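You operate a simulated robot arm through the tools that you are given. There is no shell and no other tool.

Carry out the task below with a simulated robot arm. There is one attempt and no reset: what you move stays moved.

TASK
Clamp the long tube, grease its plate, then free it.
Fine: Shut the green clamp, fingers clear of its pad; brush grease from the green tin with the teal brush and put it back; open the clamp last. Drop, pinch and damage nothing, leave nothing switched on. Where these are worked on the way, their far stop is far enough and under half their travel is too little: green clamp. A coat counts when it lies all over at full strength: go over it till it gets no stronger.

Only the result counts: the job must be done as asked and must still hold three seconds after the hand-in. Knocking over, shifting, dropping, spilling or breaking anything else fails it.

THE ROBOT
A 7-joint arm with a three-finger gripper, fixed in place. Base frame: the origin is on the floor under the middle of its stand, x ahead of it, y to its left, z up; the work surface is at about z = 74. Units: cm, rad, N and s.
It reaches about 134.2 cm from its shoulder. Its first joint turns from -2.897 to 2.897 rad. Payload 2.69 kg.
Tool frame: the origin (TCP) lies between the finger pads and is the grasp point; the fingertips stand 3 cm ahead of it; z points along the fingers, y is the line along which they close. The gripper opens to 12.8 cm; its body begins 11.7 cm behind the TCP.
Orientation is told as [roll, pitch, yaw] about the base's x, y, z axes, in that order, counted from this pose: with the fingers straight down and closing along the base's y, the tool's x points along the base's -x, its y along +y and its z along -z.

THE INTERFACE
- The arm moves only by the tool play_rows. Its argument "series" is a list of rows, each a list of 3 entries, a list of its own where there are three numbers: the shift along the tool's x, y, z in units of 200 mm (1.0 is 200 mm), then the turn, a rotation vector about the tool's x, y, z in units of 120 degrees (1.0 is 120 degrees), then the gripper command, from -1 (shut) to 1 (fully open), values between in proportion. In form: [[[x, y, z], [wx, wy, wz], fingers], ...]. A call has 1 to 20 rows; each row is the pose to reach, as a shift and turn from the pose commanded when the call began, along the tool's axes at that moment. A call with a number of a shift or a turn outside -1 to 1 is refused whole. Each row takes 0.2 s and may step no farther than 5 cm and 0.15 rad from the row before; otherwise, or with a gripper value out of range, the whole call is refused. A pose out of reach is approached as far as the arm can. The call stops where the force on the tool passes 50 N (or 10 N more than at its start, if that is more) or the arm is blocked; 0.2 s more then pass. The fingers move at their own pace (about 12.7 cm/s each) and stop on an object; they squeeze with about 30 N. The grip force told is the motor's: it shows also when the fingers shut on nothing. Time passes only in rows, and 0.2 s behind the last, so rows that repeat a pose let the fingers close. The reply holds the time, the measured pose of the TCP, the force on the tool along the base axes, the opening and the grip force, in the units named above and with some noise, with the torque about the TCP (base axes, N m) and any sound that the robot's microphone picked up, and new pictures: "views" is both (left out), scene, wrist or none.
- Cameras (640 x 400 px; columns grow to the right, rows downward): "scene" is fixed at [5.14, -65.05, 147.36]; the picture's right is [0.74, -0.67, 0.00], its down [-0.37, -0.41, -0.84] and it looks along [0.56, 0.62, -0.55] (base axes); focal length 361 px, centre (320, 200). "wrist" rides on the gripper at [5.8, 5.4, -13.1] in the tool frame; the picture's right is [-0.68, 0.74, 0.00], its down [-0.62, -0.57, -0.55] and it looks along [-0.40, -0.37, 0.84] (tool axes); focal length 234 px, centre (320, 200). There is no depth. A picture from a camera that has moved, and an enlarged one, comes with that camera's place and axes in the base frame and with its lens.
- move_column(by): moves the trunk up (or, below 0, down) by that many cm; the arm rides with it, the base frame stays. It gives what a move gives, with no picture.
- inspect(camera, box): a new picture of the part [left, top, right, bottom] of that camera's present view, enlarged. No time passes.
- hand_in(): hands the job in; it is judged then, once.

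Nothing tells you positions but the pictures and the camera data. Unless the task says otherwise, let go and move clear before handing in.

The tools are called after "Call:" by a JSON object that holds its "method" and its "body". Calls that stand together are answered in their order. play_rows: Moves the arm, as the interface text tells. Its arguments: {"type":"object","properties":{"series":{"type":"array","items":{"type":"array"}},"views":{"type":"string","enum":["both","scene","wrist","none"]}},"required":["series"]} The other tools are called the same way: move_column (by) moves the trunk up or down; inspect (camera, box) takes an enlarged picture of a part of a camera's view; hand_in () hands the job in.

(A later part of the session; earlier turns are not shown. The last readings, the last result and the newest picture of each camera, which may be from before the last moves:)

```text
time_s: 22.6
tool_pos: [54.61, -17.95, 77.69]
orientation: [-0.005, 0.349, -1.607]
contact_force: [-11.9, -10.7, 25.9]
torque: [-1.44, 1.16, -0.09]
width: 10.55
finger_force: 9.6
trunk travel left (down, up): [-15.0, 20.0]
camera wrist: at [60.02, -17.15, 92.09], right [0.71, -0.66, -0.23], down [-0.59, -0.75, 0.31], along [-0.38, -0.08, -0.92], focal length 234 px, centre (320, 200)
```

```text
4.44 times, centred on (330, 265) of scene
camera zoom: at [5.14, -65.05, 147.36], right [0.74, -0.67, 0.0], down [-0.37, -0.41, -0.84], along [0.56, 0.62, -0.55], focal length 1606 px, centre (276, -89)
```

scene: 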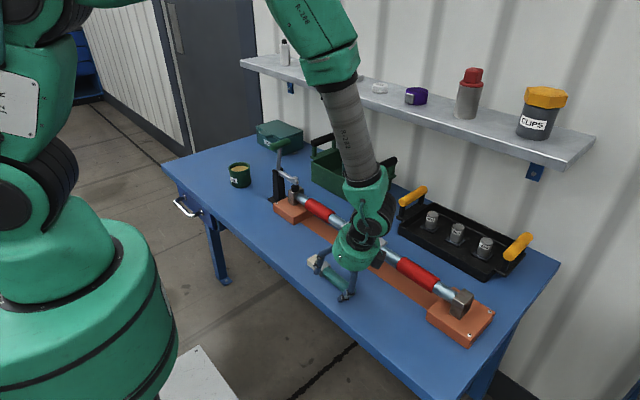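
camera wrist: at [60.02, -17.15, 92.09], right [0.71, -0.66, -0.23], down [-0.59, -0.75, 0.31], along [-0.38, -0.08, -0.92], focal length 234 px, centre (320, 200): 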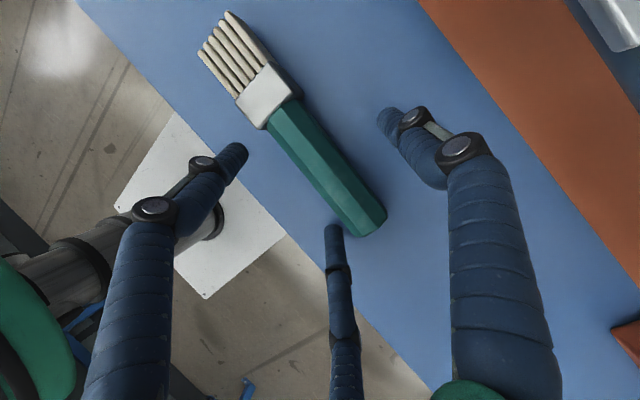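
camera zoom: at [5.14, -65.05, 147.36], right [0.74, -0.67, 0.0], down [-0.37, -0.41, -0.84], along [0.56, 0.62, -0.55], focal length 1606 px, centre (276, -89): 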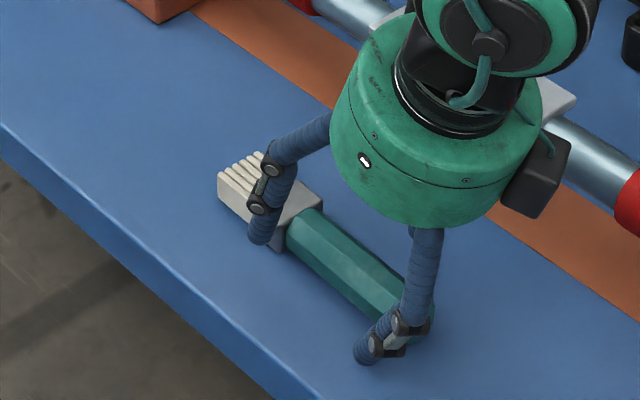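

The low-side finger touched the table: with the hand tilted, the spread fingers are not all at the same height. I'll lift at once, level the hand, and grip straight down instead.

Call:
{"method": "play_rows", "body": {"series": [[[0.034, 0, -0.094], [0, 0, 0], 0.4], [[0.07, 0, -0.19], [0, 0, 0], 0.4], [[0.103, 0, -0.282], [0, 0, 0], 0.4], [[0.103, 0, -0.282], [0, -0.06, 0], 0.4], [[0.103, 0, -0.282], [0, -0.12, 0], 0.4], [[0.103, 0, -0.282], [0, -0.1667, 0], 0.4], [[0.103, 0, -0.282], [0, -0.1667, 0], 0.4]], "views": "both"}}

Call:
{"method": "inspect", "body": {"camera": "wrist", "box": [160, 20, 460, 220]}}

Call:
{"method": "inspect", "body": {"camera": "scene", "box": [290, 220, 370, 310]}}

```text
time_s: 24.2
tool_pos: [54.68, -17.8, 83.56]
orientation: [-0.006, -0.002, -1.604]
contact_force: [0.1, 0.0, 0.3]
torque: [-0.02, 0.04, -0.01]
width: 8.95
finger_force: 0.0
trunk travel left (down, up): [-15.0, 20.0]
camera wrist: at [60.21, -12.2, 96.62], right [0.71, -0.7, 0.0], down [-0.58, -0.6, 0.55], along [-0.39, -0.39, -0.83], focal length 234 px, centre (320, 200)
```

scene: 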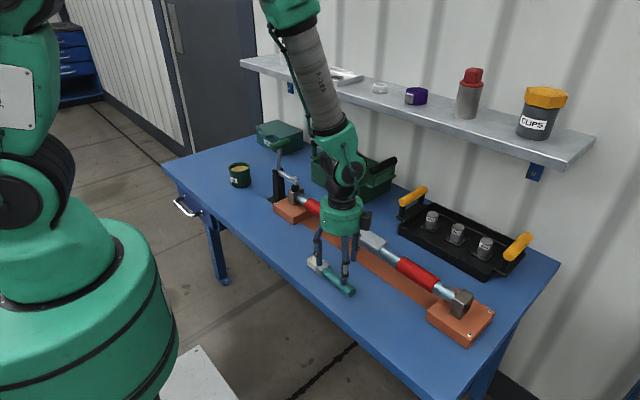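
wrist: 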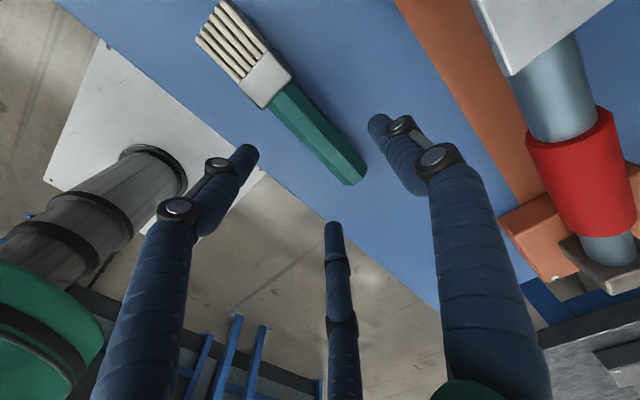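

```text
2.00 times, centred on (310, 120) of wrist
camera zoom: at [60.21, -12.2, 96.62], right [0.71, -0.7, 0.0], down [-0.58, -0.6, 0.55], along [-0.39, -0.39, -0.83], focal length 468 px, centre (340, 360)
```

zoom: 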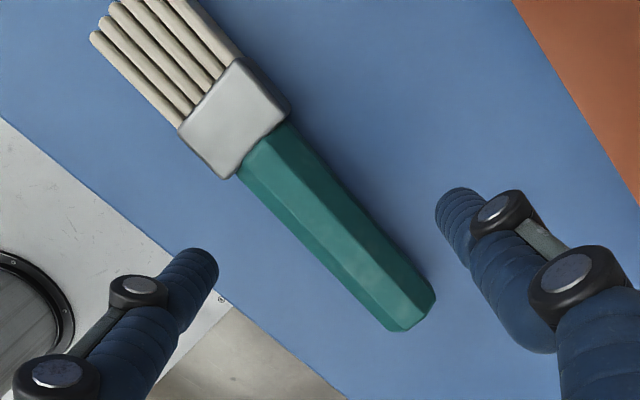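

```text
4.44 times, centred on (330, 265) of scene
camera zoom: at [5.14, -65.05, 147.36], right [0.74, -0.67, 0.0], down [-0.37, -0.41, -0.84], along [0.56, 0.62, -0.55], focal length 1606 px, centre (276, -89)
```

zoom: 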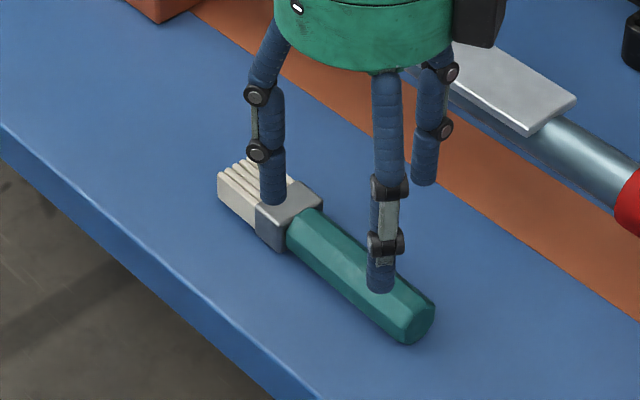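

The brush is exactly where it was. The hand is now level, with the handle centred between thumb and fingers. I'll go straight down and check for contact before closing.

Call:
{"method": "play_rows", "body": {"series": [[[0, 0, 0.1], [0, 0, 0], 0.4], [[0, 0, 0.2], [0, 0, 0], 0.4], [[0, 0, 0.26], [0, 0, 0], 0.4], [[0, 0, 0.29], [0, 0, 0], 0.4], [[0, 0, 0.31], [0, 0, 0], 0.4], [[0, 0, 0.31], [0, 0, 0], 0.4]], "views": "both"}}

Call:
{"method": "inspect", "body": {"camera": "scene", "box": [290, 220, 370, 310]}}

```text
time_s: 25.6
tool_pos: [54.69, -17.75, 77.34]
orientation: [-0.008, 0.001, -1.605]
contact_force: [-0.1, -0.1, -0.4]
torque: [-0.02, 0.01, 0.01]
width: 8.95
finger_force: 0.0
trunk travel left (down, up): [-15.0, 20.0]
camera wrist: at [60.23, -12.21, 90.51], right [0.71, -0.7, 0.0], down [-0.58, -0.6, 0.55], along [-0.39, -0.39, -0.83], focal length 234 px, centre (320, 200)
```

scene: 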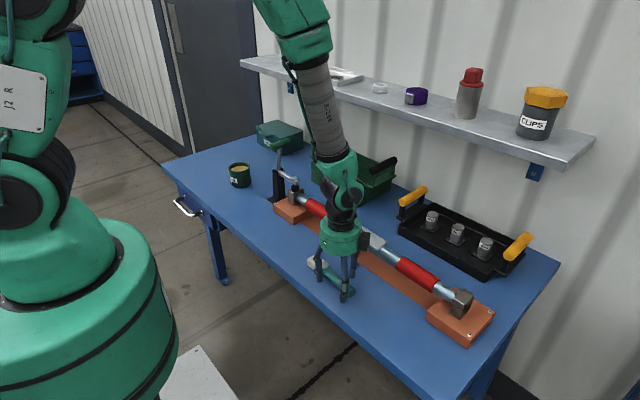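
wrist: 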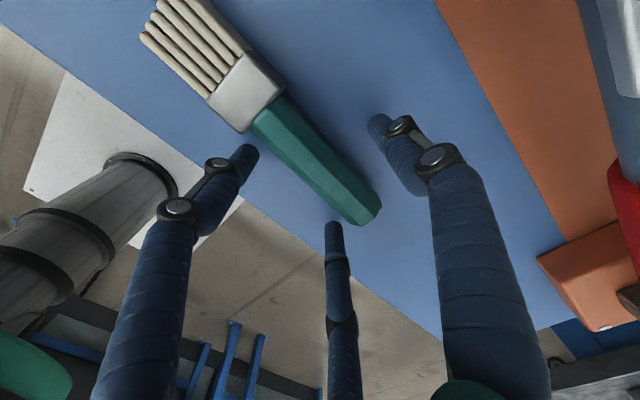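

```text
4.44 times, centred on (330, 265) of scene
camera zoom: at [5.14, -65.05, 147.36], right [0.74, -0.67, 0.0], down [-0.37, -0.41, -0.84], along [0.56, 0.62, -0.55], focal length 1606 px, centre (276, -89)
```

zoom: 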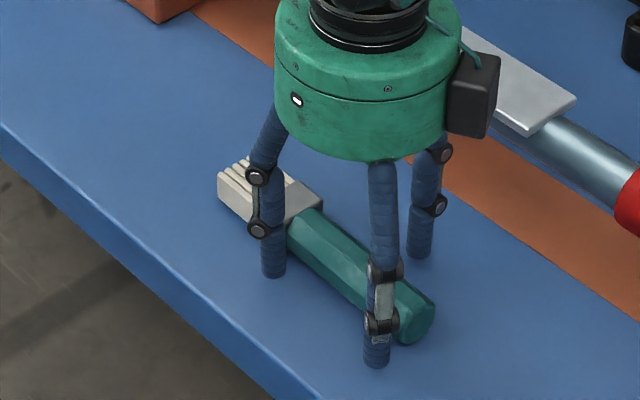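

No contact, with two fingers on one side of the handle and the thumb on the other. I'll close gradually.

Call:
{"method": "play_rows", "body": {"series": [[[0, 0, 0], [0, 0, 0], 0.1], [[0, 0, 0], [0, 0, 0], -0.1], [[0, 0, 0], [0, 0, 0], -0.25], [[0, 0, 0], [0, 0, 0], -0.4], [[0, 0, 0], [0, 0, 0], -0.4]], "views": "wrist"}}

Call:
{"method": "inspect", "body": {"camera": "scene", "box": [290, 220, 370, 310]}}

```text
time_s: 26.8
tool_pos: [54.69, -17.82, 77.42]
orientation: [-0.006, -0.002, -1.605]
contact_force: [0.2, 0.7, 0.0]
torque: [0.0, -0.02, -0.02]
width: 4.29
finger_force: 30.1
trunk travel left (down, up): [-15.0, 20.0]
camera wrist: at [60.24, -12.21, 90.52], right [0.71, -0.7, 0.0], down [-0.58, -0.6, 0.55], along [-0.39, -0.39, -0.83], focal length 234 px, centre (320, 200)
```

wrist: 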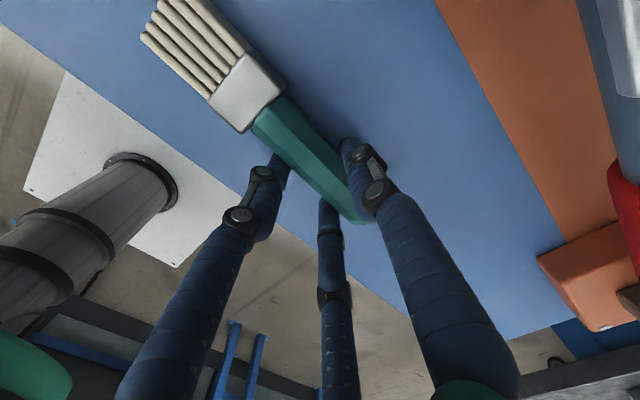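

```text
4.44 times, centred on (330, 265) of scene
camera zoom: at [5.14, -65.05, 147.36], right [0.74, -0.67, 0.0], down [-0.37, -0.41, -0.84], along [0.56, 0.62, -0.55], focal length 1606 px, centre (276, -89)
```

zoom: 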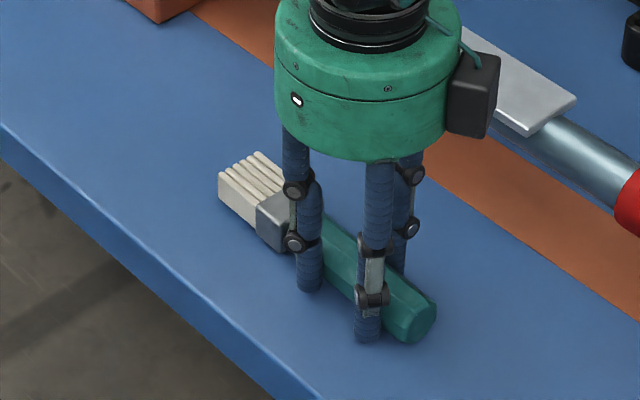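

The grip is solid at 4.29 cm width and 30 N, and the brush barely moved. I'll lift it a few centimetres and check that it comes along level.

Call:
{"method": "play_rows", "body": {"series": [[[0, 0, 0], [0, 0, 0], -1], [[0, 0, 0], [0, 0, 0], -1], [[0, 0, -0.03], [0, 0, 0], -1], [[0, 0, -0.08], [0, 0, 0], -1], [[0, 0, -0.15], [0, 0, 0], -1], [[0, 0, -0.25], [0, 0, 0], -1], [[0, 0, -0.25], [0, 0, 0], -1]], "views": "both"}}

Call:
{"method": "inspect", "body": {"camera": "scene", "box": [290, 200, 370, 310]}}

Call:
{"method": "inspect", "body": {"camera": "wrist", "box": [130, 0, 410, 240]}}

```text
time_s: 28.4
tool_pos: [54.66, -17.79, 82.46]
orientation: [-0.006, 0.0, -1.604]
contact_force: [0.1, -0.4, -0.4]
torque: [-0.01, -0.02, 0.0]
width: 4.28
finger_force: 29.7
trunk travel left (down, up): [-15.0, 20.0]
camera wrist: at [60.18, -12.31, 95.65], right [0.71, -0.7, 0.0], down [-0.58, -0.6, 0.55], along [-0.39, -0.39, -0.83], focal length 234 px, centre (320, 200)
```

scene: 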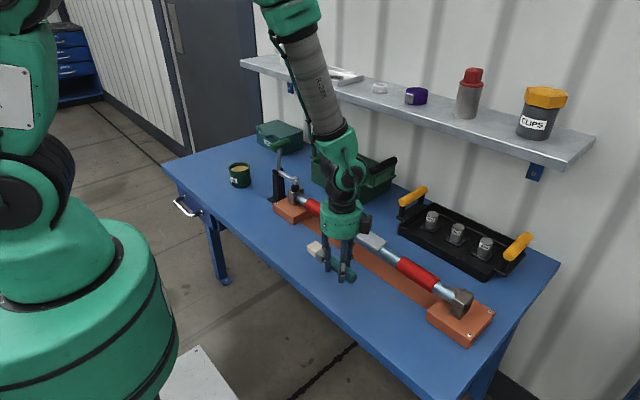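
wrist: 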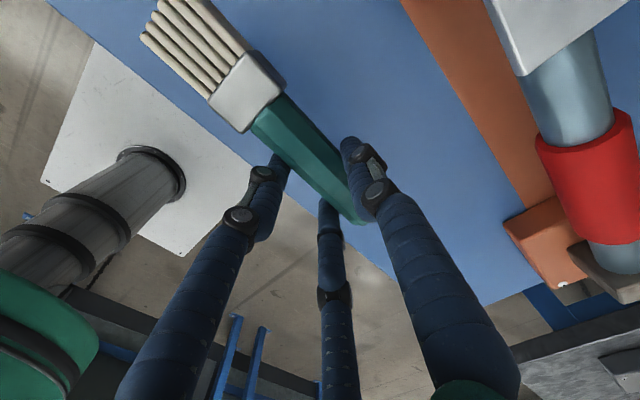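

```text
3.64 times, centred on (330, 255) of scene
camera zoom: at [5.14, -65.05, 147.36], right [0.74, -0.67, 0.0], down [-0.37, -0.41, -0.84], along [0.56, 0.62, -0.55], focal length 1314 px, centre (284, 0)
```

zoom: 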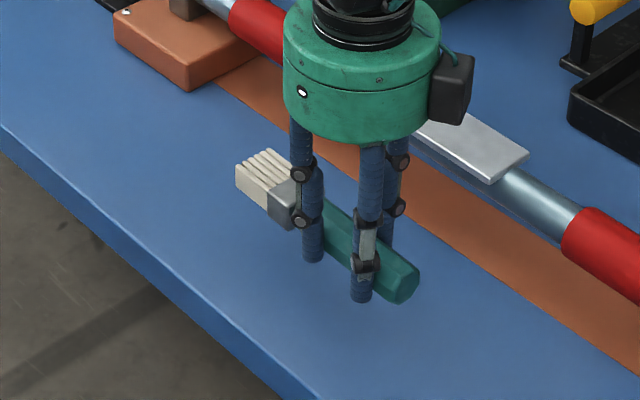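

```text
1.67 times, centred on (270, 120) of wrist
camera zoom: at [60.18, -12.31, 95.65], right [0.71, -0.7, 0.0], down [-0.58, -0.6, 0.55], along [-0.39, -0.39, -0.83], focal length 390 px, centre (403, 333)
```

zoom: 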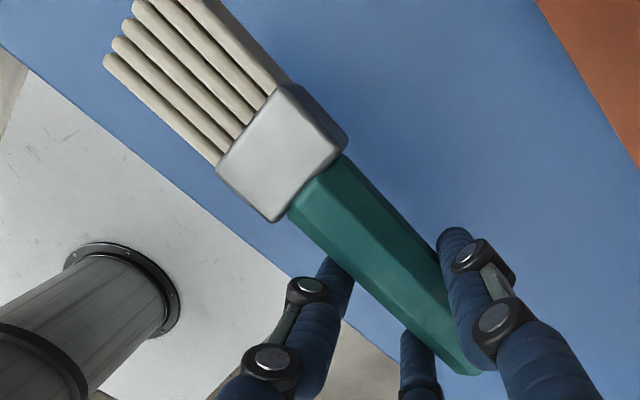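

The brush is firmly held and level, with its tip about 12 cm ahead of the grip. The tin is centred near (64.7, 47.5) with its rim at z≈81. I'll climb and carry the brush high over the clamp toward it.

Call:
{"method": "play_rows", "body": {"series": [[[0, 0, -0.15], [0, 0, -0.004], -1], [[0, 0, -0.35], [0, 0, -0.008], -1], [[0, 0, -0.55], [0, 0, -0.012], -1], [[0, 0, -0.75], [0, 0, -0.0172], -1], [[0, 0, -0.95], [0, 0, -0.0172], -1], [[0, 0, -1.0], [0, 0, -0.0172], -1]], "views": "none"}}

Call:
{"method": "play_rows", "body": {"series": [[[0.1, 0.02, -0.1], [0, 0, 0], -1], [[0.28, 0.06, -0.2], [0, 0, 0], -1], [[0.48, 0.1, -0.3], [0, 0, 0], -1], [[0.68, 0.14, -0.4], [0, 0, 0], -1], [[0.88, 0.18, -0.4], [0, 0, 0], -1], [[1.0, 0.2, -0.4], [0, 0, 0], -1]], "views": "none"}}

Call:
{"method": "play_rows", "body": {"series": [[[0.15, 0.04, 0], [0, 0, 0], -1], [[0.35, 0.1, 0], [0, 0, 0], -1], [[0.55, 0.16, 0], [0, 0, 0], -1], [[0.75, 0.22, 0], [0, 0, 0], -1], [[0.92, 0.26, 0], [0, 0, 0], -1], [[1.0, 0.26, 0], [0, 0, 0], -1]], "views": "both"}}

```text
time_s: 29.8
tool_pos: [54.74, -17.55, 102.29]
orientation: [-0.007, -0.001, -1.568]
contact_force: [-0.8, 0.0, -1.2]
torque: [-0.04, 0.03, -0.01]
width: 4.25
finger_force: 30.5
trunk travel left (down, up): [-15.0, 20.0]
```

```text
time_s: 31.2
tool_pos: [58.98, 2.48, 110.46]
orientation: [-0.006, -0.001, -1.568]
contact_force: [0.5, -0.3, 0.3]
torque: [-0.04, 0.07, -0.01]
width: 4.28
finger_force: 30.3
trunk travel left (down, up): [-15.0, 20.0]
```

```text
time_s: 32.6
tool_pos: [64.26, 22.27, 110.52]
orientation: [-0.005, 0.001, -1.567]
contact_force: [-0.6, 0.1, -0.7]
torque: [-0.07, 0.0, 0.04]
width: 4.26
finger_force: 29.7
trunk travel left (down, up): [-15.0, 20.0]
camera wrist: at [69.64, 28.05, 123.6], right [0.74, -0.68, 0.0], down [-0.56, -0.62, 0.55], along [-0.38, -0.4, -0.83], focal length 234 px, centre (320, 200)
```

scene: 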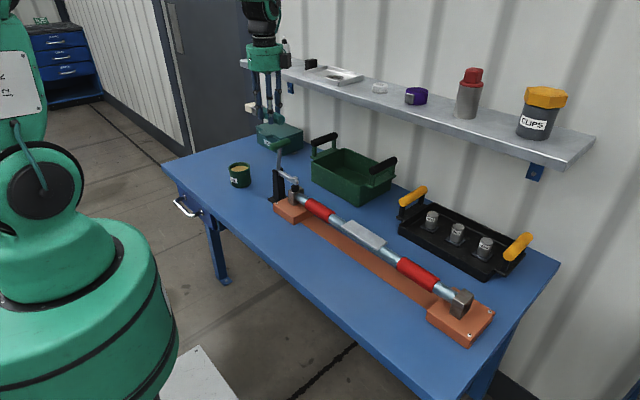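
wrist: 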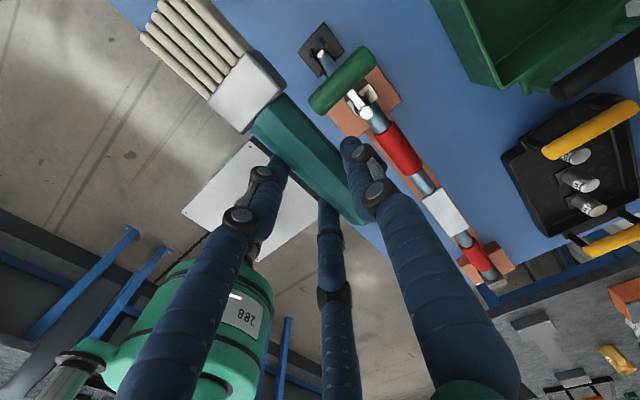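

I'm over the clamp with the brush intact. Now I'll move on toward the tin and tip the brush 50° bristles-down while still well above it.

Call:
{"method": "play_rows", "body": {"series": [[[0.15, 0, 0], [0, 0, 0], -1], [[0.35, 0, 0], [0, -0.05, 0], -1], [[0.55, 0, 0], [0, -0.11, 0], -1], [[0.72, 0, 0], [0, -0.17, 0], -1], [[0.86, 0, 0], [0, -0.23, 0], -1], [[0.95, 0, 0], [0, -0.29, 0], -1], [[1.0, 0, 0], [0, -0.35, 0], -1], [[1.0, 0, 0], [0, -0.4167, 0], -1], [[1.0, 0, 0], [0, -0.4167, 0], -1]], "views": "both"}}

Call:
{"method": "inspect", "body": {"camera": "scene", "box": [190, 60, 330, 220]}}

Call:
{"method": "inspect", "body": {"camera": "wrist", "box": [130, 0, 410, 240]}}

```text
time_s: 34.6
tool_pos: [64.06, 42.46, 110.26]
orientation: [-0.01, -0.873, -1.561]
contact_force: [0.4, 0.2, 0.1]
torque: [-0.07, 0.02, -0.02]
width: 4.3
finger_force: 30.0
trunk travel left (down, up): [-15.0, 20.0]
camera wrist: at [69.31, 56.17, 114.29], right [0.74, -0.43, 0.51], down [-0.56, 0.03, 0.83], along [-0.37, -0.9, -0.22], focal length 234 px, centre (320, 200)
```

scene: 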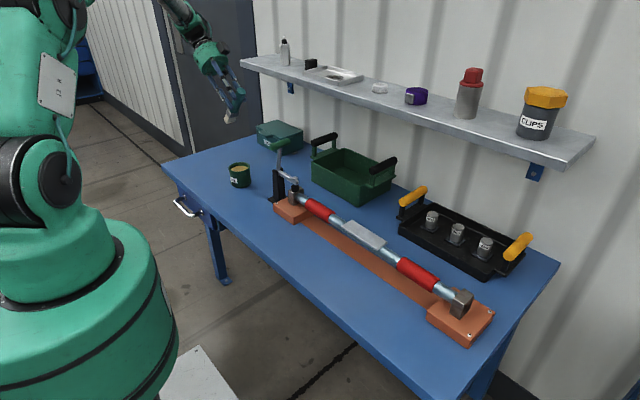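
wrist: 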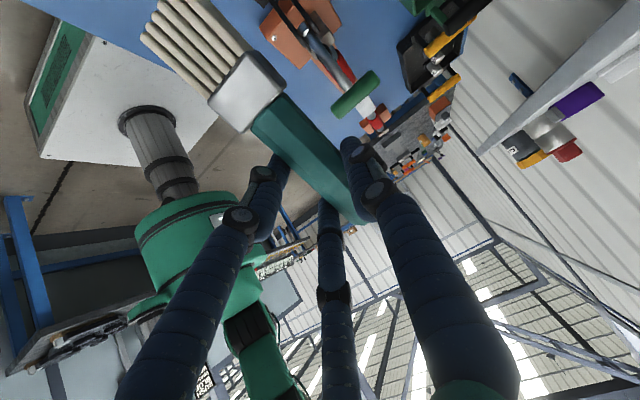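

```text
2.50 times, centred on (260, 140) of scene
camera zoom: at [5.14, -65.05, 147.36], right [0.74, -0.67, 0.0], down [-0.37, -0.41, -0.84], along [0.56, 0.62, -0.55], focal length 903 px, centre (470, 350)
```

zoom: 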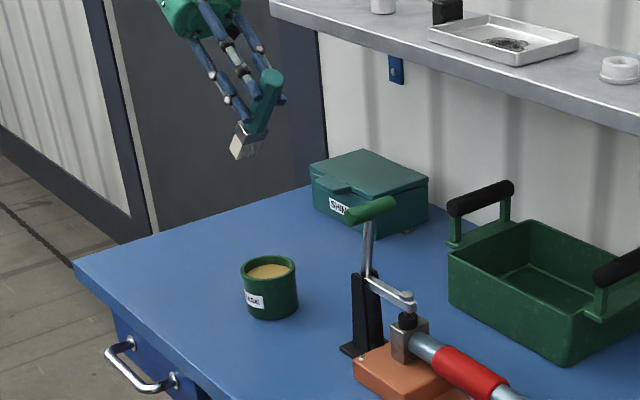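

```text
1.67 times, centred on (270, 120) of wrist
camera zoom: at [69.31, 56.17, 114.29], right [0.74, -0.43, 0.51], down [-0.56, 0.03, 0.83], along [-0.37, -0.9, -0.22], focal length 390 px, centre (403, 333)
```

zoom: 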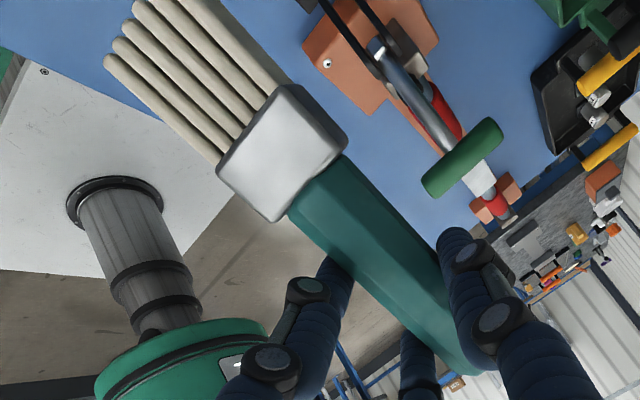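

The tilt is as planned and the tip hangs right over the tin. I'll lower straight down to just above the rim and verify alignment.

Call:
{"method": "play_rows", "body": {"series": [[[0.115, 0, 0.0965], [0, 0, 0], -1], [[0.25, 0, 0.21], [0, 0, 0], -1], [[0.39, 0, 0.327], [0, 0, 0], -1], [[0.5, 0, 0.4197], [0, 0, 0], -1], [[0.5745, 0, 0.482], [0, 0, 0], -1], [[0.5745, 0, 0.482], [0, 0, 0], -1]], "views": "both"}}

Call:
{"method": "inspect", "body": {"camera": "scene", "box": [200, 110, 290, 210]}}

Call:
{"method": "inspect", "body": {"camera": "wrist", "box": [80, 0, 280, 160]}}

```text
time_s: 36.0
tool_pos: [63.79, 42.48, 95.21]
orientation: [-0.011, -0.873, -1.562]
contact_force: [0.1, 0.4, -1.5]
torque: [0.02, 0.02, 0.01]
width: 4.27
finger_force: 29.6
trunk travel left (down, up): [-15.0, 20.0]
camera wrist: at [69.08, 56.23, 99.29], right [0.74, -0.43, 0.51], down [-0.56, 0.02, 0.83], along [-0.37, -0.9, -0.23], focal length 234 px, centre (320, 200)
```

scene: 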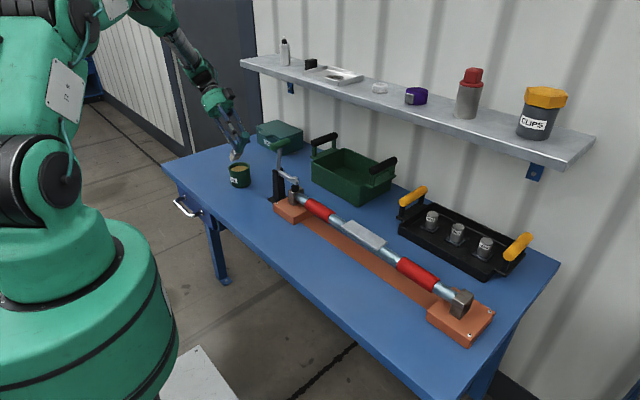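
wrist: 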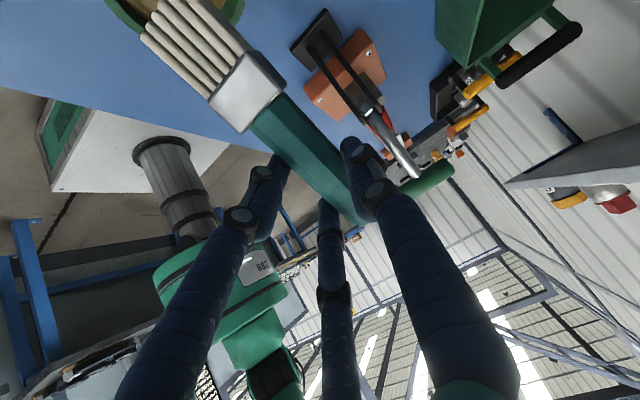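

```text
4.00 times, centred on (245, 160) of scene
camera zoom: at [5.14, -65.05, 147.36], right [0.74, -0.67, 0.0], down [-0.37, -0.41, -0.84], along [0.56, 0.62, -0.55], focal length 1445 px, centre (620, 360)
```

zoom: 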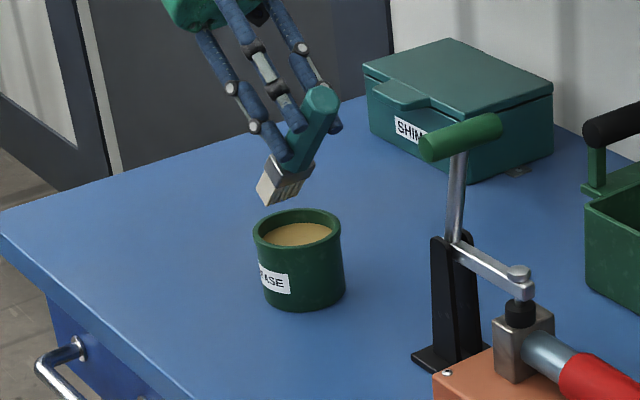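

```text
2.50 times, centred on (180, 80) of wrist
camera zoom: at [69.08, 56.23, 99.29], right [0.74, -0.43, 0.51], down [-0.56, 0.02, 0.83], along [-0.37, -0.9, -0.23], focal length 585 px, centre (670, 500)
```

zoom: 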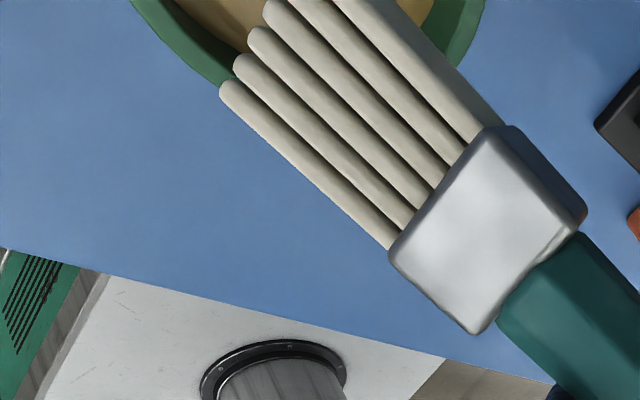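

The bristles are centred over the open tin with the hand clear of everything. I'll dip slowly into the grease, watching the force.

Call:
{"method": "play_rows", "body": {"series": [[[0.0575, 0, 0.048], [0, 0, 0], -1], [[0.115, 0, 0.0965], [0, 0, 0], -1], [[0.153, 0, 0.1285], [0, 0, 0], -1], [[0.188, 0, 0.158], [0, 0, 0], -1], [[0.203, 0, 0.1704], [0, 0, 0], -1], [[0.222, 0, 0.1865], [0, 0, 0], -1], [[0.222, 0, 0.1865], [0, 0, 0], -1], [[0.222, 0, 0.1865], [0, 0, 0], -1]], "views": "both"}}

Call:
{"method": "inspect", "body": {"camera": "scene", "box": [200, 110, 290, 210]}}

Call:
{"method": "inspect", "body": {"camera": "wrist", "box": [80, 0, 280, 160]}}

```text
time_s: 37.8
tool_pos: [63.77, 42.4, 89.55]
orientation: [-0.011, -0.872, -1.562]
contact_force: [1.2, -4.7, 8.9]
torque: [0.32, -0.28, -0.12]
width: 4.26
finger_force: 30.0
trunk travel left (down, up): [-15.0, 20.0]
camera wrist: at [69.06, 56.04, 93.52], right [0.74, -0.43, 0.51], down [-0.56, 0.02, 0.83], along [-0.37, -0.9, -0.23], focal length 234 px, centre (320, 200)
```

scene: 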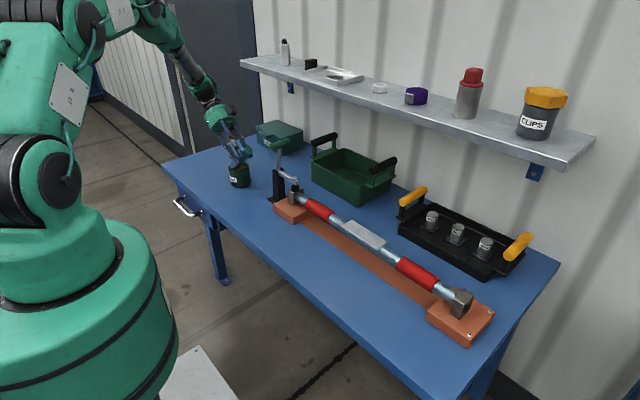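
wrist: 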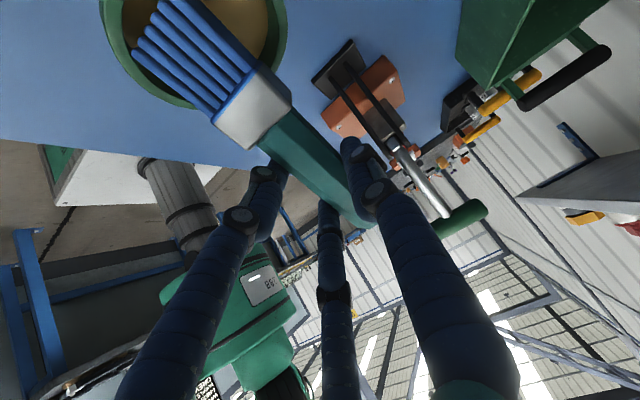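

```text
4.00 times, centred on (245, 160) of scene
camera zoom: at [5.14, -65.05, 147.36], right [0.74, -0.67, 0.0], down [-0.37, -0.41, -0.84], along [0.56, 0.62, -0.55], focal length 1445 px, centre (620, 360)
```

zoom: 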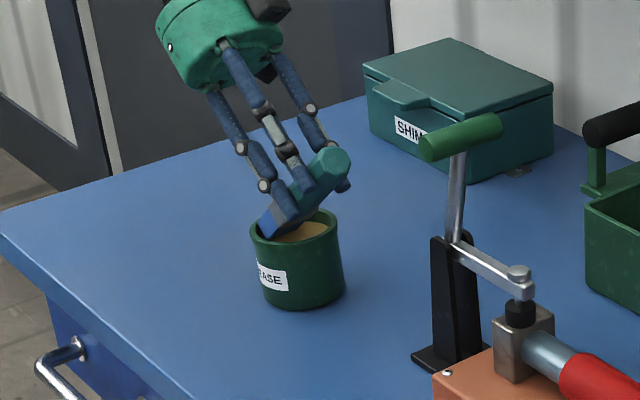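

```text
2.50 times, centred on (180, 80) of wrist
camera zoom: at [69.06, 56.04, 93.52], right [0.74, -0.43, 0.51], down [-0.56, 0.02, 0.83], along [-0.37, -0.9, -0.23], focal length 585 px, centre (670, 500)
```

zoom: 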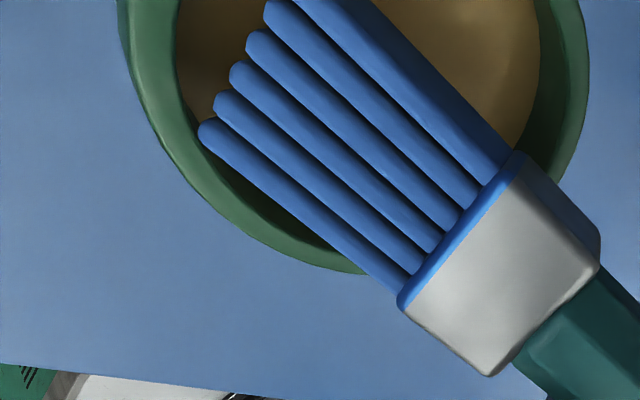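

The bristles have turned blue, so they are loaded. I also feel about 10 N of contact, so I'll lift straight out now before anything shifts.

Call:
{"method": "play_rows", "body": {"series": [[[-0.04, 0, -0.0336], [0, 0, 0], -1], [[-0.1, 0, -0.084], [0, 0, 0], -1], [[-0.19, 0, -0.16], [0, 0, 0], -1], [[-0.3, 0, -0.252], [0, 0, 0], -1], [[-0.42, 0, -0.353], [0, 0, 0], -1], [[-0.42, 0, -0.353], [0, 0, 0], -1]], "views": "both"}}

Call:
{"method": "inspect", "body": {"camera": "scene", "box": [200, 110, 290, 210]}}

Call:
{"method": "inspect", "body": {"camera": "wrist", "box": [80, 0, 400, 240]}}

```text
time_s: 39.2
tool_pos: [63.9, 42.21, 100.86]
orientation: [-0.011, -0.874, -1.564]
contact_force: [-0.3, 0.3, 0.2]
torque: [0.04, -0.01, 0.01]
width: 4.24
finger_force: 29.9
trunk travel left (down, up): [-15.0, 20.0]
camera wrist: at [69.15, 55.94, 104.79], right [0.74, -0.43, 0.51], down [-0.56, 0.02, 0.83], along [-0.37, -0.9, -0.23], focal length 234 px, centre (320, 200)
```

scene: 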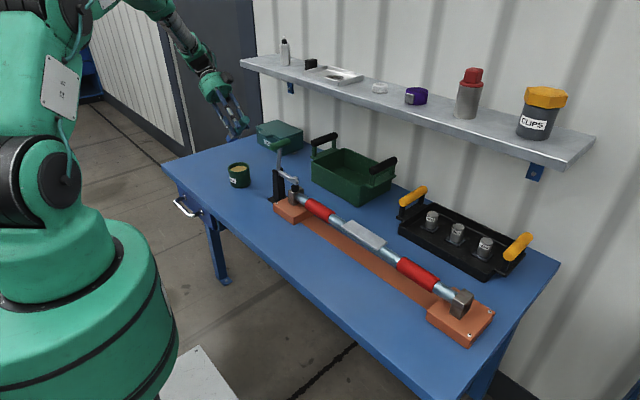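
wrist: 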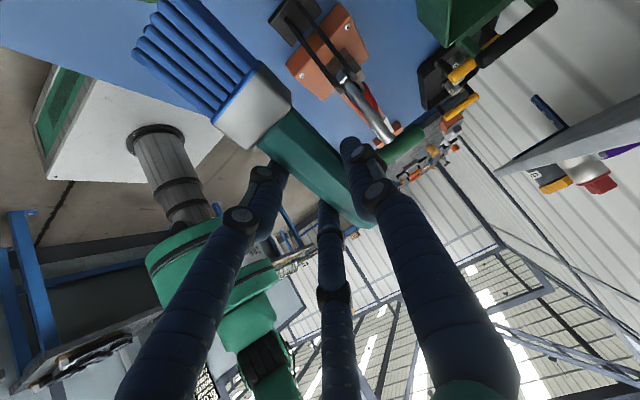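

```text
4.00 times, centred on (245, 160) of scene
camera zoom: at [5.14, -65.05, 147.36], right [0.74, -0.67, 0.0], down [-0.37, -0.41, -0.84], along [0.56, 0.62, -0.55], focal length 1445 px, centre (620, 360)
```

zoom: 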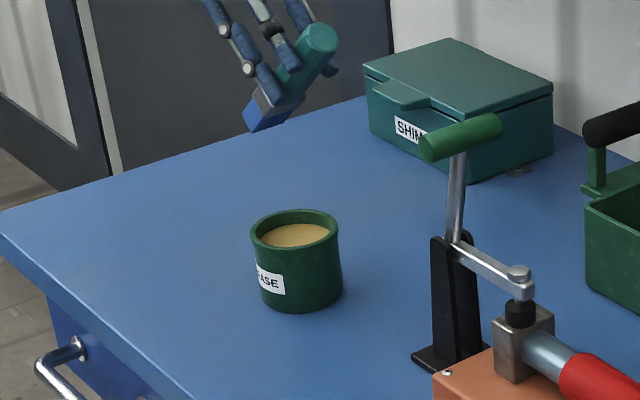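

```text
1.67 times, centred on (240, 120) of wrist
camera zoom: at [69.15, 55.94, 104.79], right [0.74, -0.43, 0.51], down [-0.56, 0.02, 0.83], along [-0.37, -0.9, -0.23], focal length 390 px, centre (453, 333)
```

zoom: 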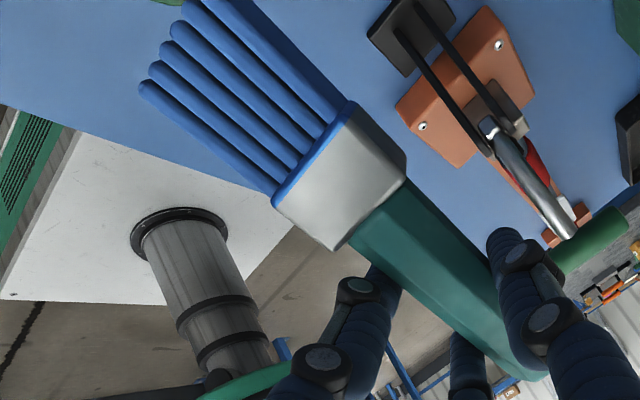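

The brush is loaded and the tin is still upright. I'll compare the tin's exact position against my earlier zoom.

Call:
{"method": "inspect", "body": {"camera": "scene", "box": [245, 130, 325, 220]}}

Call:
{"method": "inspect", "body": {"camera": "scene", "box": [220, 150, 260, 200]}}

```text
4.44 times, centred on (285, 175) of scene
camera zoom: at [5.14, -65.05, 147.36], right [0.74, -0.67, 0.0], down [-0.37, -0.41, -0.84], along [0.56, 0.62, -0.55], focal length 1606 px, centre (476, 311)
```

zoom: 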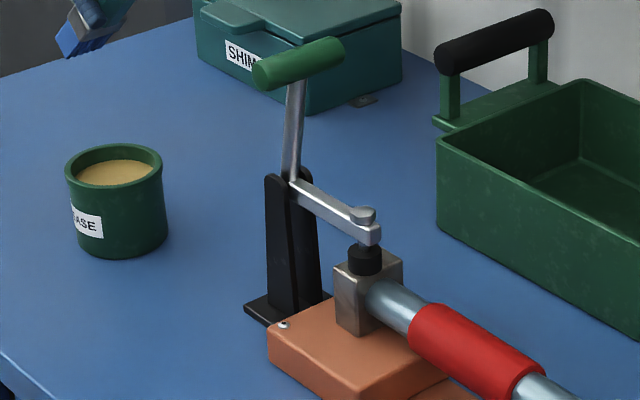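

```text
8.00 times, centred on (240, 175) of scene
camera zoom: at [5.14, -65.05, 147.36], right [0.74, -0.67, 0.0], down [-0.37, -0.41, -0.84], along [0.56, 0.62, -0.55], focal length 2891 px, centre (960, 400)
```

zoom: 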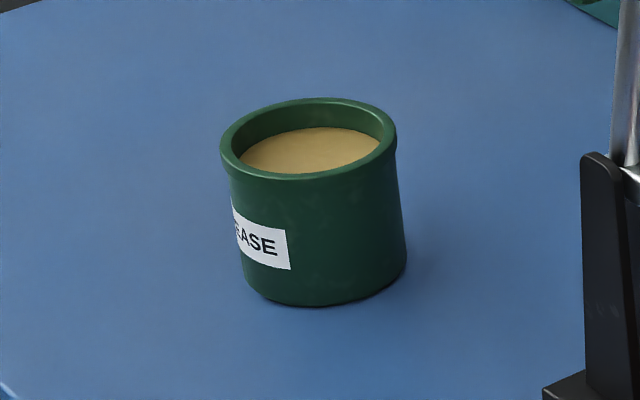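

The tin moved at most about 3 mm and stands fine. The bristles are blue with grease, though the brush pitched up roughly 9° in the grip, which I'll allow for. Next I'll rise and carry it over to the plate.

Call:
{"method": "play_rows", "body": {"series": [[[-0.1, 0, -0.084], [0, 0, 0], -1], [[-0.22, 0, -0.185], [0, 0, 0], -1], [[-0.34, 0, -0.285], [0, 0, 0], -1], [[-0.45, 0, -0.378], [0, 0, 0], -1], [[-0.536, 0, -0.45], [0, 0, 0], -1]], "views": "none"}}

Call:
{"method": "play_rows", "body": {"series": [[[-0.08, 0.01, 0.096], [0, 0, 0], -1], [[-0.21, 0.03, 0.25], [0, 0, 0], -1], [[-0.35, 0.05, 0.417], [0, 0, 0], -1], [[-0.49, 0.07, 0.584], [0, 0, 0], -1], [[-0.6, 0.08, 0.715], [0, 0, 0], -1], [[-0.643, 0.08, 0.766], [0, 0, 0], -1]], "views": "none"}}

Call:
{"method": "play_rows", "body": {"series": [[[-0.08, 0.01, 0.096], [0, 0, 0], -1], [[-0.21, 0.03, 0.25], [0, 0, 0], -1], [[-0.35, 0.05, 0.417], [0, 0, 0], -1], [[-0.49, 0.07, 0.584], [0, 0, 0], -1], [[-0.6, 0.08, 0.715], [0, 0, 0], -1], [[-0.643, 0.08, 0.766], [0, 0, 0], -1]], "views": "both"}}

```text
time_s: 40.4
tool_pos: [64.17, 42.15, 114.76]
orientation: [-0.011, -0.873, -1.56]
contact_force: [-0.8, -0.7, -0.9]
torque: [-0.01, 0.06, 0.01]
width: 4.27
finger_force: 30.1
trunk travel left (down, up): [-15.0, 20.0]
```

```text
time_s: 41.8
tool_pos: [65.79, 22.47, 114.52]
orientation: [-0.009, -0.87, -1.561]
contact_force: [-0.8, -0.1, -0.8]
torque: [0.02, -0.01, 0.02]
width: 4.24
finger_force: 29.8
trunk travel left (down, up): [-15.0, 20.0]
```

```text
time_s: 43.2
tool_pos: [67.33, 2.07, 114.49]
orientation: [-0.01, -0.875, -1.561]
contact_force: [-0.8, -1.2, -0.2]
torque: [0.01, 0.0, -0.01]
width: 4.28
finger_force: 29.5
trunk travel left (down, up): [-15.0, 20.0]
camera wrist: at [72.65, 15.7, 118.5], right [0.74, -0.43, 0.51], down [-0.56, 0.02, 0.83], along [-0.37, -0.9, -0.23], focal length 234 px, centre (320, 200)
```

scene: 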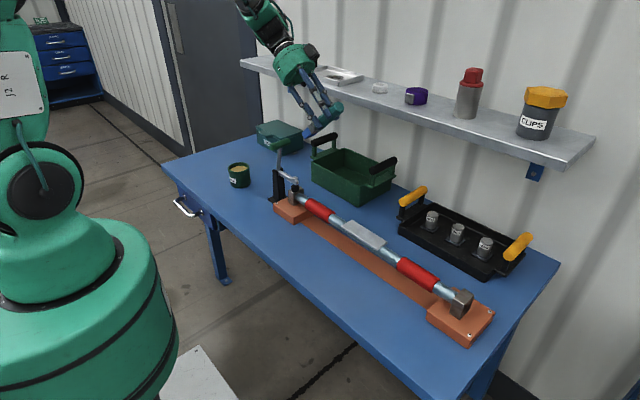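
wrist: 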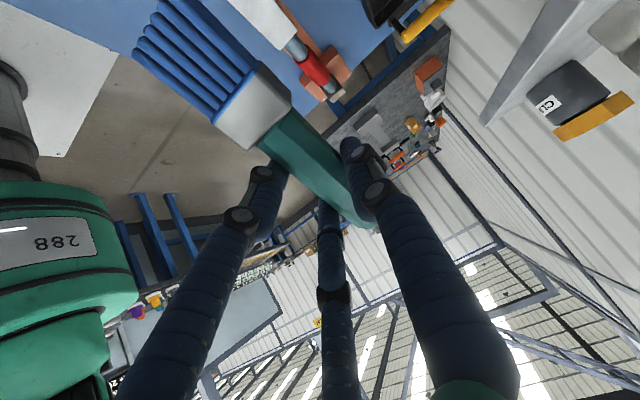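

The brush is over mid-bench, still loaded. I'll move over the plate's +y end and lower to a few centimetres above it.

Call:
{"method": "play_rows", "body": {"series": [[[-0.1, 0.02, 0.119], [0, 0, 0], -1], [[-0.23, 0.04, 0.274], [0, 0, 0], -1], [[-0.36, 0.0575, 0.429], [0, 0, 0], -1], [[-0.46, 0.0575, 0.548], [0, 0, 0], -1], [[-0.5015, 0.0575, 0.5975], [0, 0, 0], -1], [[-0.42, 0.0575, 0.666], [0, 0, 0], -1], [[-0.27, 0.0575, 0.792], [0, 0, 0], -1], [[-0.12, 0.0575, 0.918], [0, 0, 0], -1], [[-0.04, 0.0575, 0.985], [0, 0, 0], -1], [[-0.04, 0.0575, 0.985], [0, 0, 0], -1]], "views": "both"}}

Call:
{"method": "inspect", "body": {"camera": "scene", "box": [310, 120, 440, 270]}}

Call:
{"method": "inspect", "body": {"camera": "wrist", "box": [80, 0, 400, 240]}}

```text
time_s: 45.4
tool_pos: [68.65, -13.36, 102.44]
orientation: [-0.01, -0.872, -1.562]
contact_force: [-0.1, -0.6, 0.0]
torque: [-0.04, -0.02, -0.01]
width: 4.25
finger_force: 30.0
trunk travel left (down, up): [-15.0, 20.0]
camera wrist: at [73.88, 0.4, 106.42], right [0.74, -0.43, 0.51], down [-0.56, 0.02, 0.83], along [-0.37, -0.9, -0.23], focal length 234 px, centre (320, 200)
```

scene: 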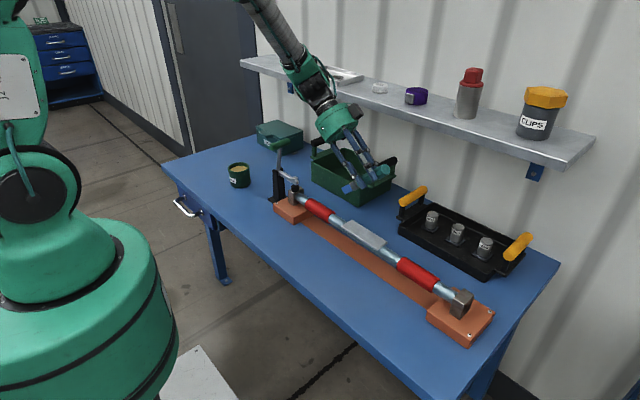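
wrist: 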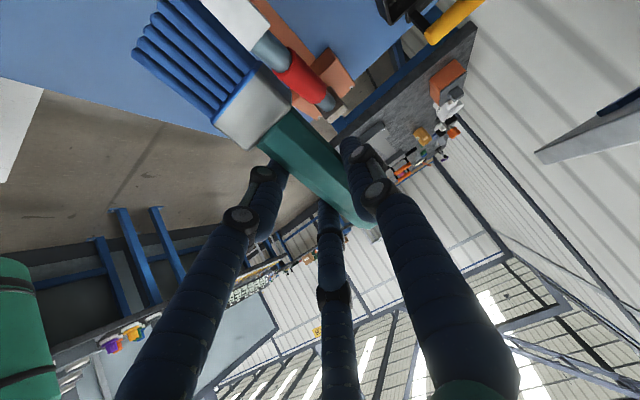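

```text
2.67 times, centred on (375, 195) of scene
camera zoom: at [5.14, -65.05, 147.36], right [0.74, -0.67, 0.0], down [-0.37, -0.41, -0.84], along [0.56, 0.62, -0.55], focal length 964 px, centre (173, 213)
```

zoom: 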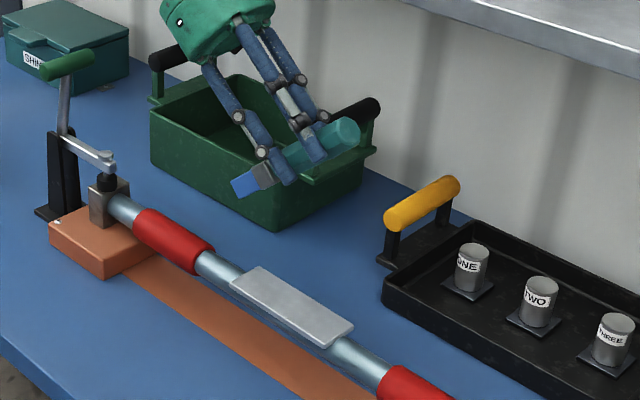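

```text
1.67 times, centred on (240, 120) of wrist
camera zoom: at [73.88, 0.4, 106.42], right [0.74, -0.43, 0.51], down [-0.56, 0.02, 0.83], along [-0.37, -0.9, -0.23], focal length 390 px, centre (453, 333)
```

zoom: 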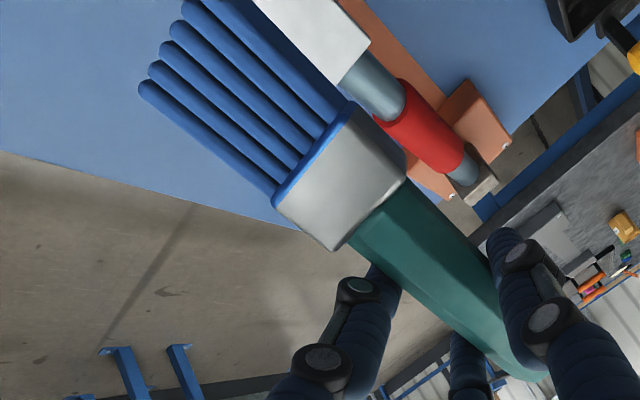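

The tip rides about 9 cm below and 7.6 cm ahead of the grip, roughly 10 cm above the plate's +y end. I'll lower to just above first contact.

Call:
{"method": "play_rows", "body": {"series": [[[0.08, -0.005, 0.078], [0, 0, 0], -1], [[0.18, -0.01, 0.176], [0, 0, 0], -1], [[0.27, -0.015, 0.265], [0, 0, 0], -1], [[0.33, -0.015, 0.324], [0, 0, 0], -1], [[0.3688, -0.015, 0.3618], [0, 0, 0], -1], [[0.3688, -0.015, 0.3618], [0, 0, 0], -1]], "views": "both"}}

Call:
{"method": "inspect", "body": {"camera": "scene", "box": [310, 180, 420, 270]}}

Call:
{"method": "inspect", "body": {"camera": "wrist", "box": [80, 0, 400, 240]}}

```text
time_s: 46.8
tool_pos: [68.01, -14.29, 92.05]
orientation: [-0.009, -0.873, -1.56]
contact_force: [0.0, 0.0, -0.9]
torque: [0.02, 0.01, 0.0]
width: 4.28
finger_force: 30.1
trunk travel left (down, up): [-15.0, 20.0]
camera wrist: at [73.25, -0.54, 96.16], right [0.74, -0.43, 0.51], down [-0.56, 0.02, 0.83], along [-0.37, -0.9, -0.23], focal length 234 px, centre (320, 200)
```

scene: 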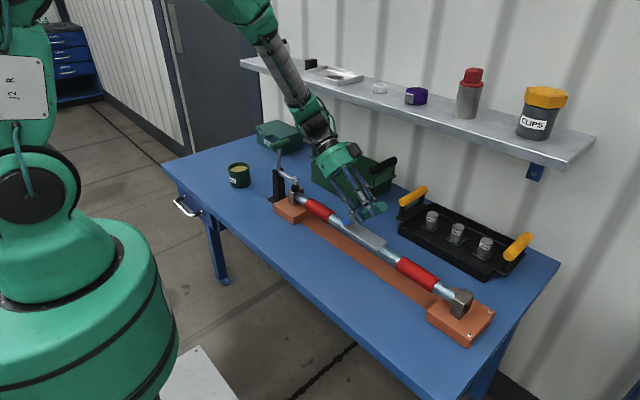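
wrist: 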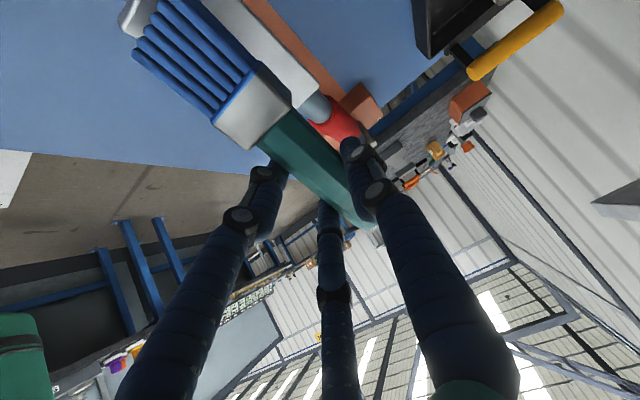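

```text
4.44 times, centred on (365, 225) of scene
camera zoom: at [5.14, -65.05, 147.36], right [0.74, -0.67, 0.0], down [-0.37, -0.41, -0.84], along [0.56, 0.62, -0.55], focal length 1606 px, centre (120, 89)
```

zoom: 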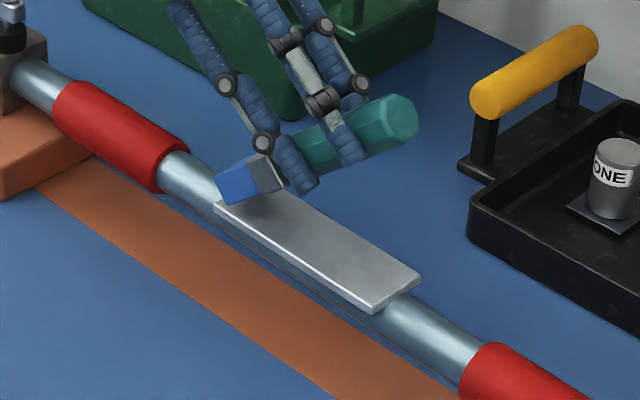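

```text
1.67 times, centred on (240, 120) of wrist
camera zoom: at [73.25, -0.54, 96.16], right [0.74, -0.43, 0.51], down [-0.56, 0.02, 0.83], along [-0.37, -0.9, -0.23], focal length 390 px, centre (453, 333)
```

zoom: 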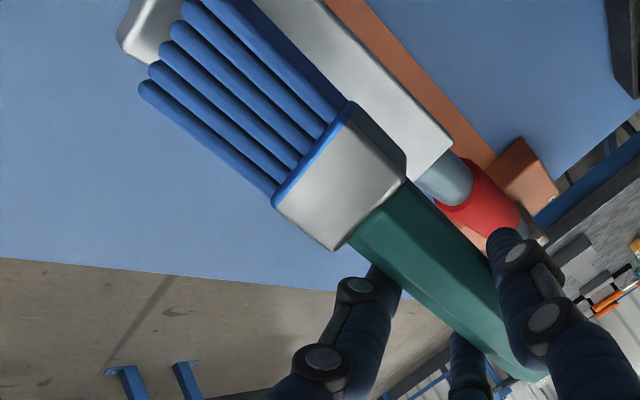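

The tip is just over the plate's +y end, not yet touching. I'll lower in millimetre steps until there is a light touch.

Call:
{"method": "play_rows", "body": {"series": [[[0.0115, 0, 0.00965], [0, 0, 0], -1], [[0.023, 0, 0.0193], [0, 0, 0], -1], [[0.023, 0, 0.0193], [0, 0, 0], -1]], "views": "none"}}

Call:
{"method": "inspect", "body": {"camera": "scene", "box": [320, 190, 400, 250]}}

```text
time_s: 47.6
tool_pos: [67.91, -14.16, 91.78]
orientation: [-0.006, -0.872, -1.564]
contact_force: [-0.1, -5.7, 17.7]
torque: [0.54, 0.01, 0.03]
width: 4.27
finger_force: 30.1
trunk travel left (down, up): [-15.0, 20.0]
```

```text
6.67 times, centred on (360, 220) of scene
camera zoom: at [5.14, -65.05, 147.36], right [0.74, -0.67, 0.0], down [-0.37, -0.41, -0.84], along [0.56, 0.62, -0.55], focal length 2409 px, centre (53, 67)
```

zoom: 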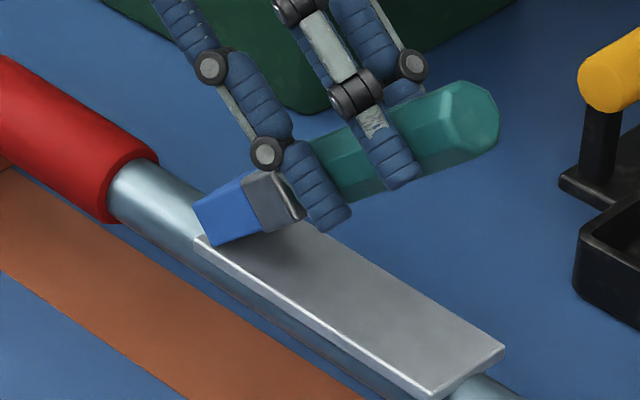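

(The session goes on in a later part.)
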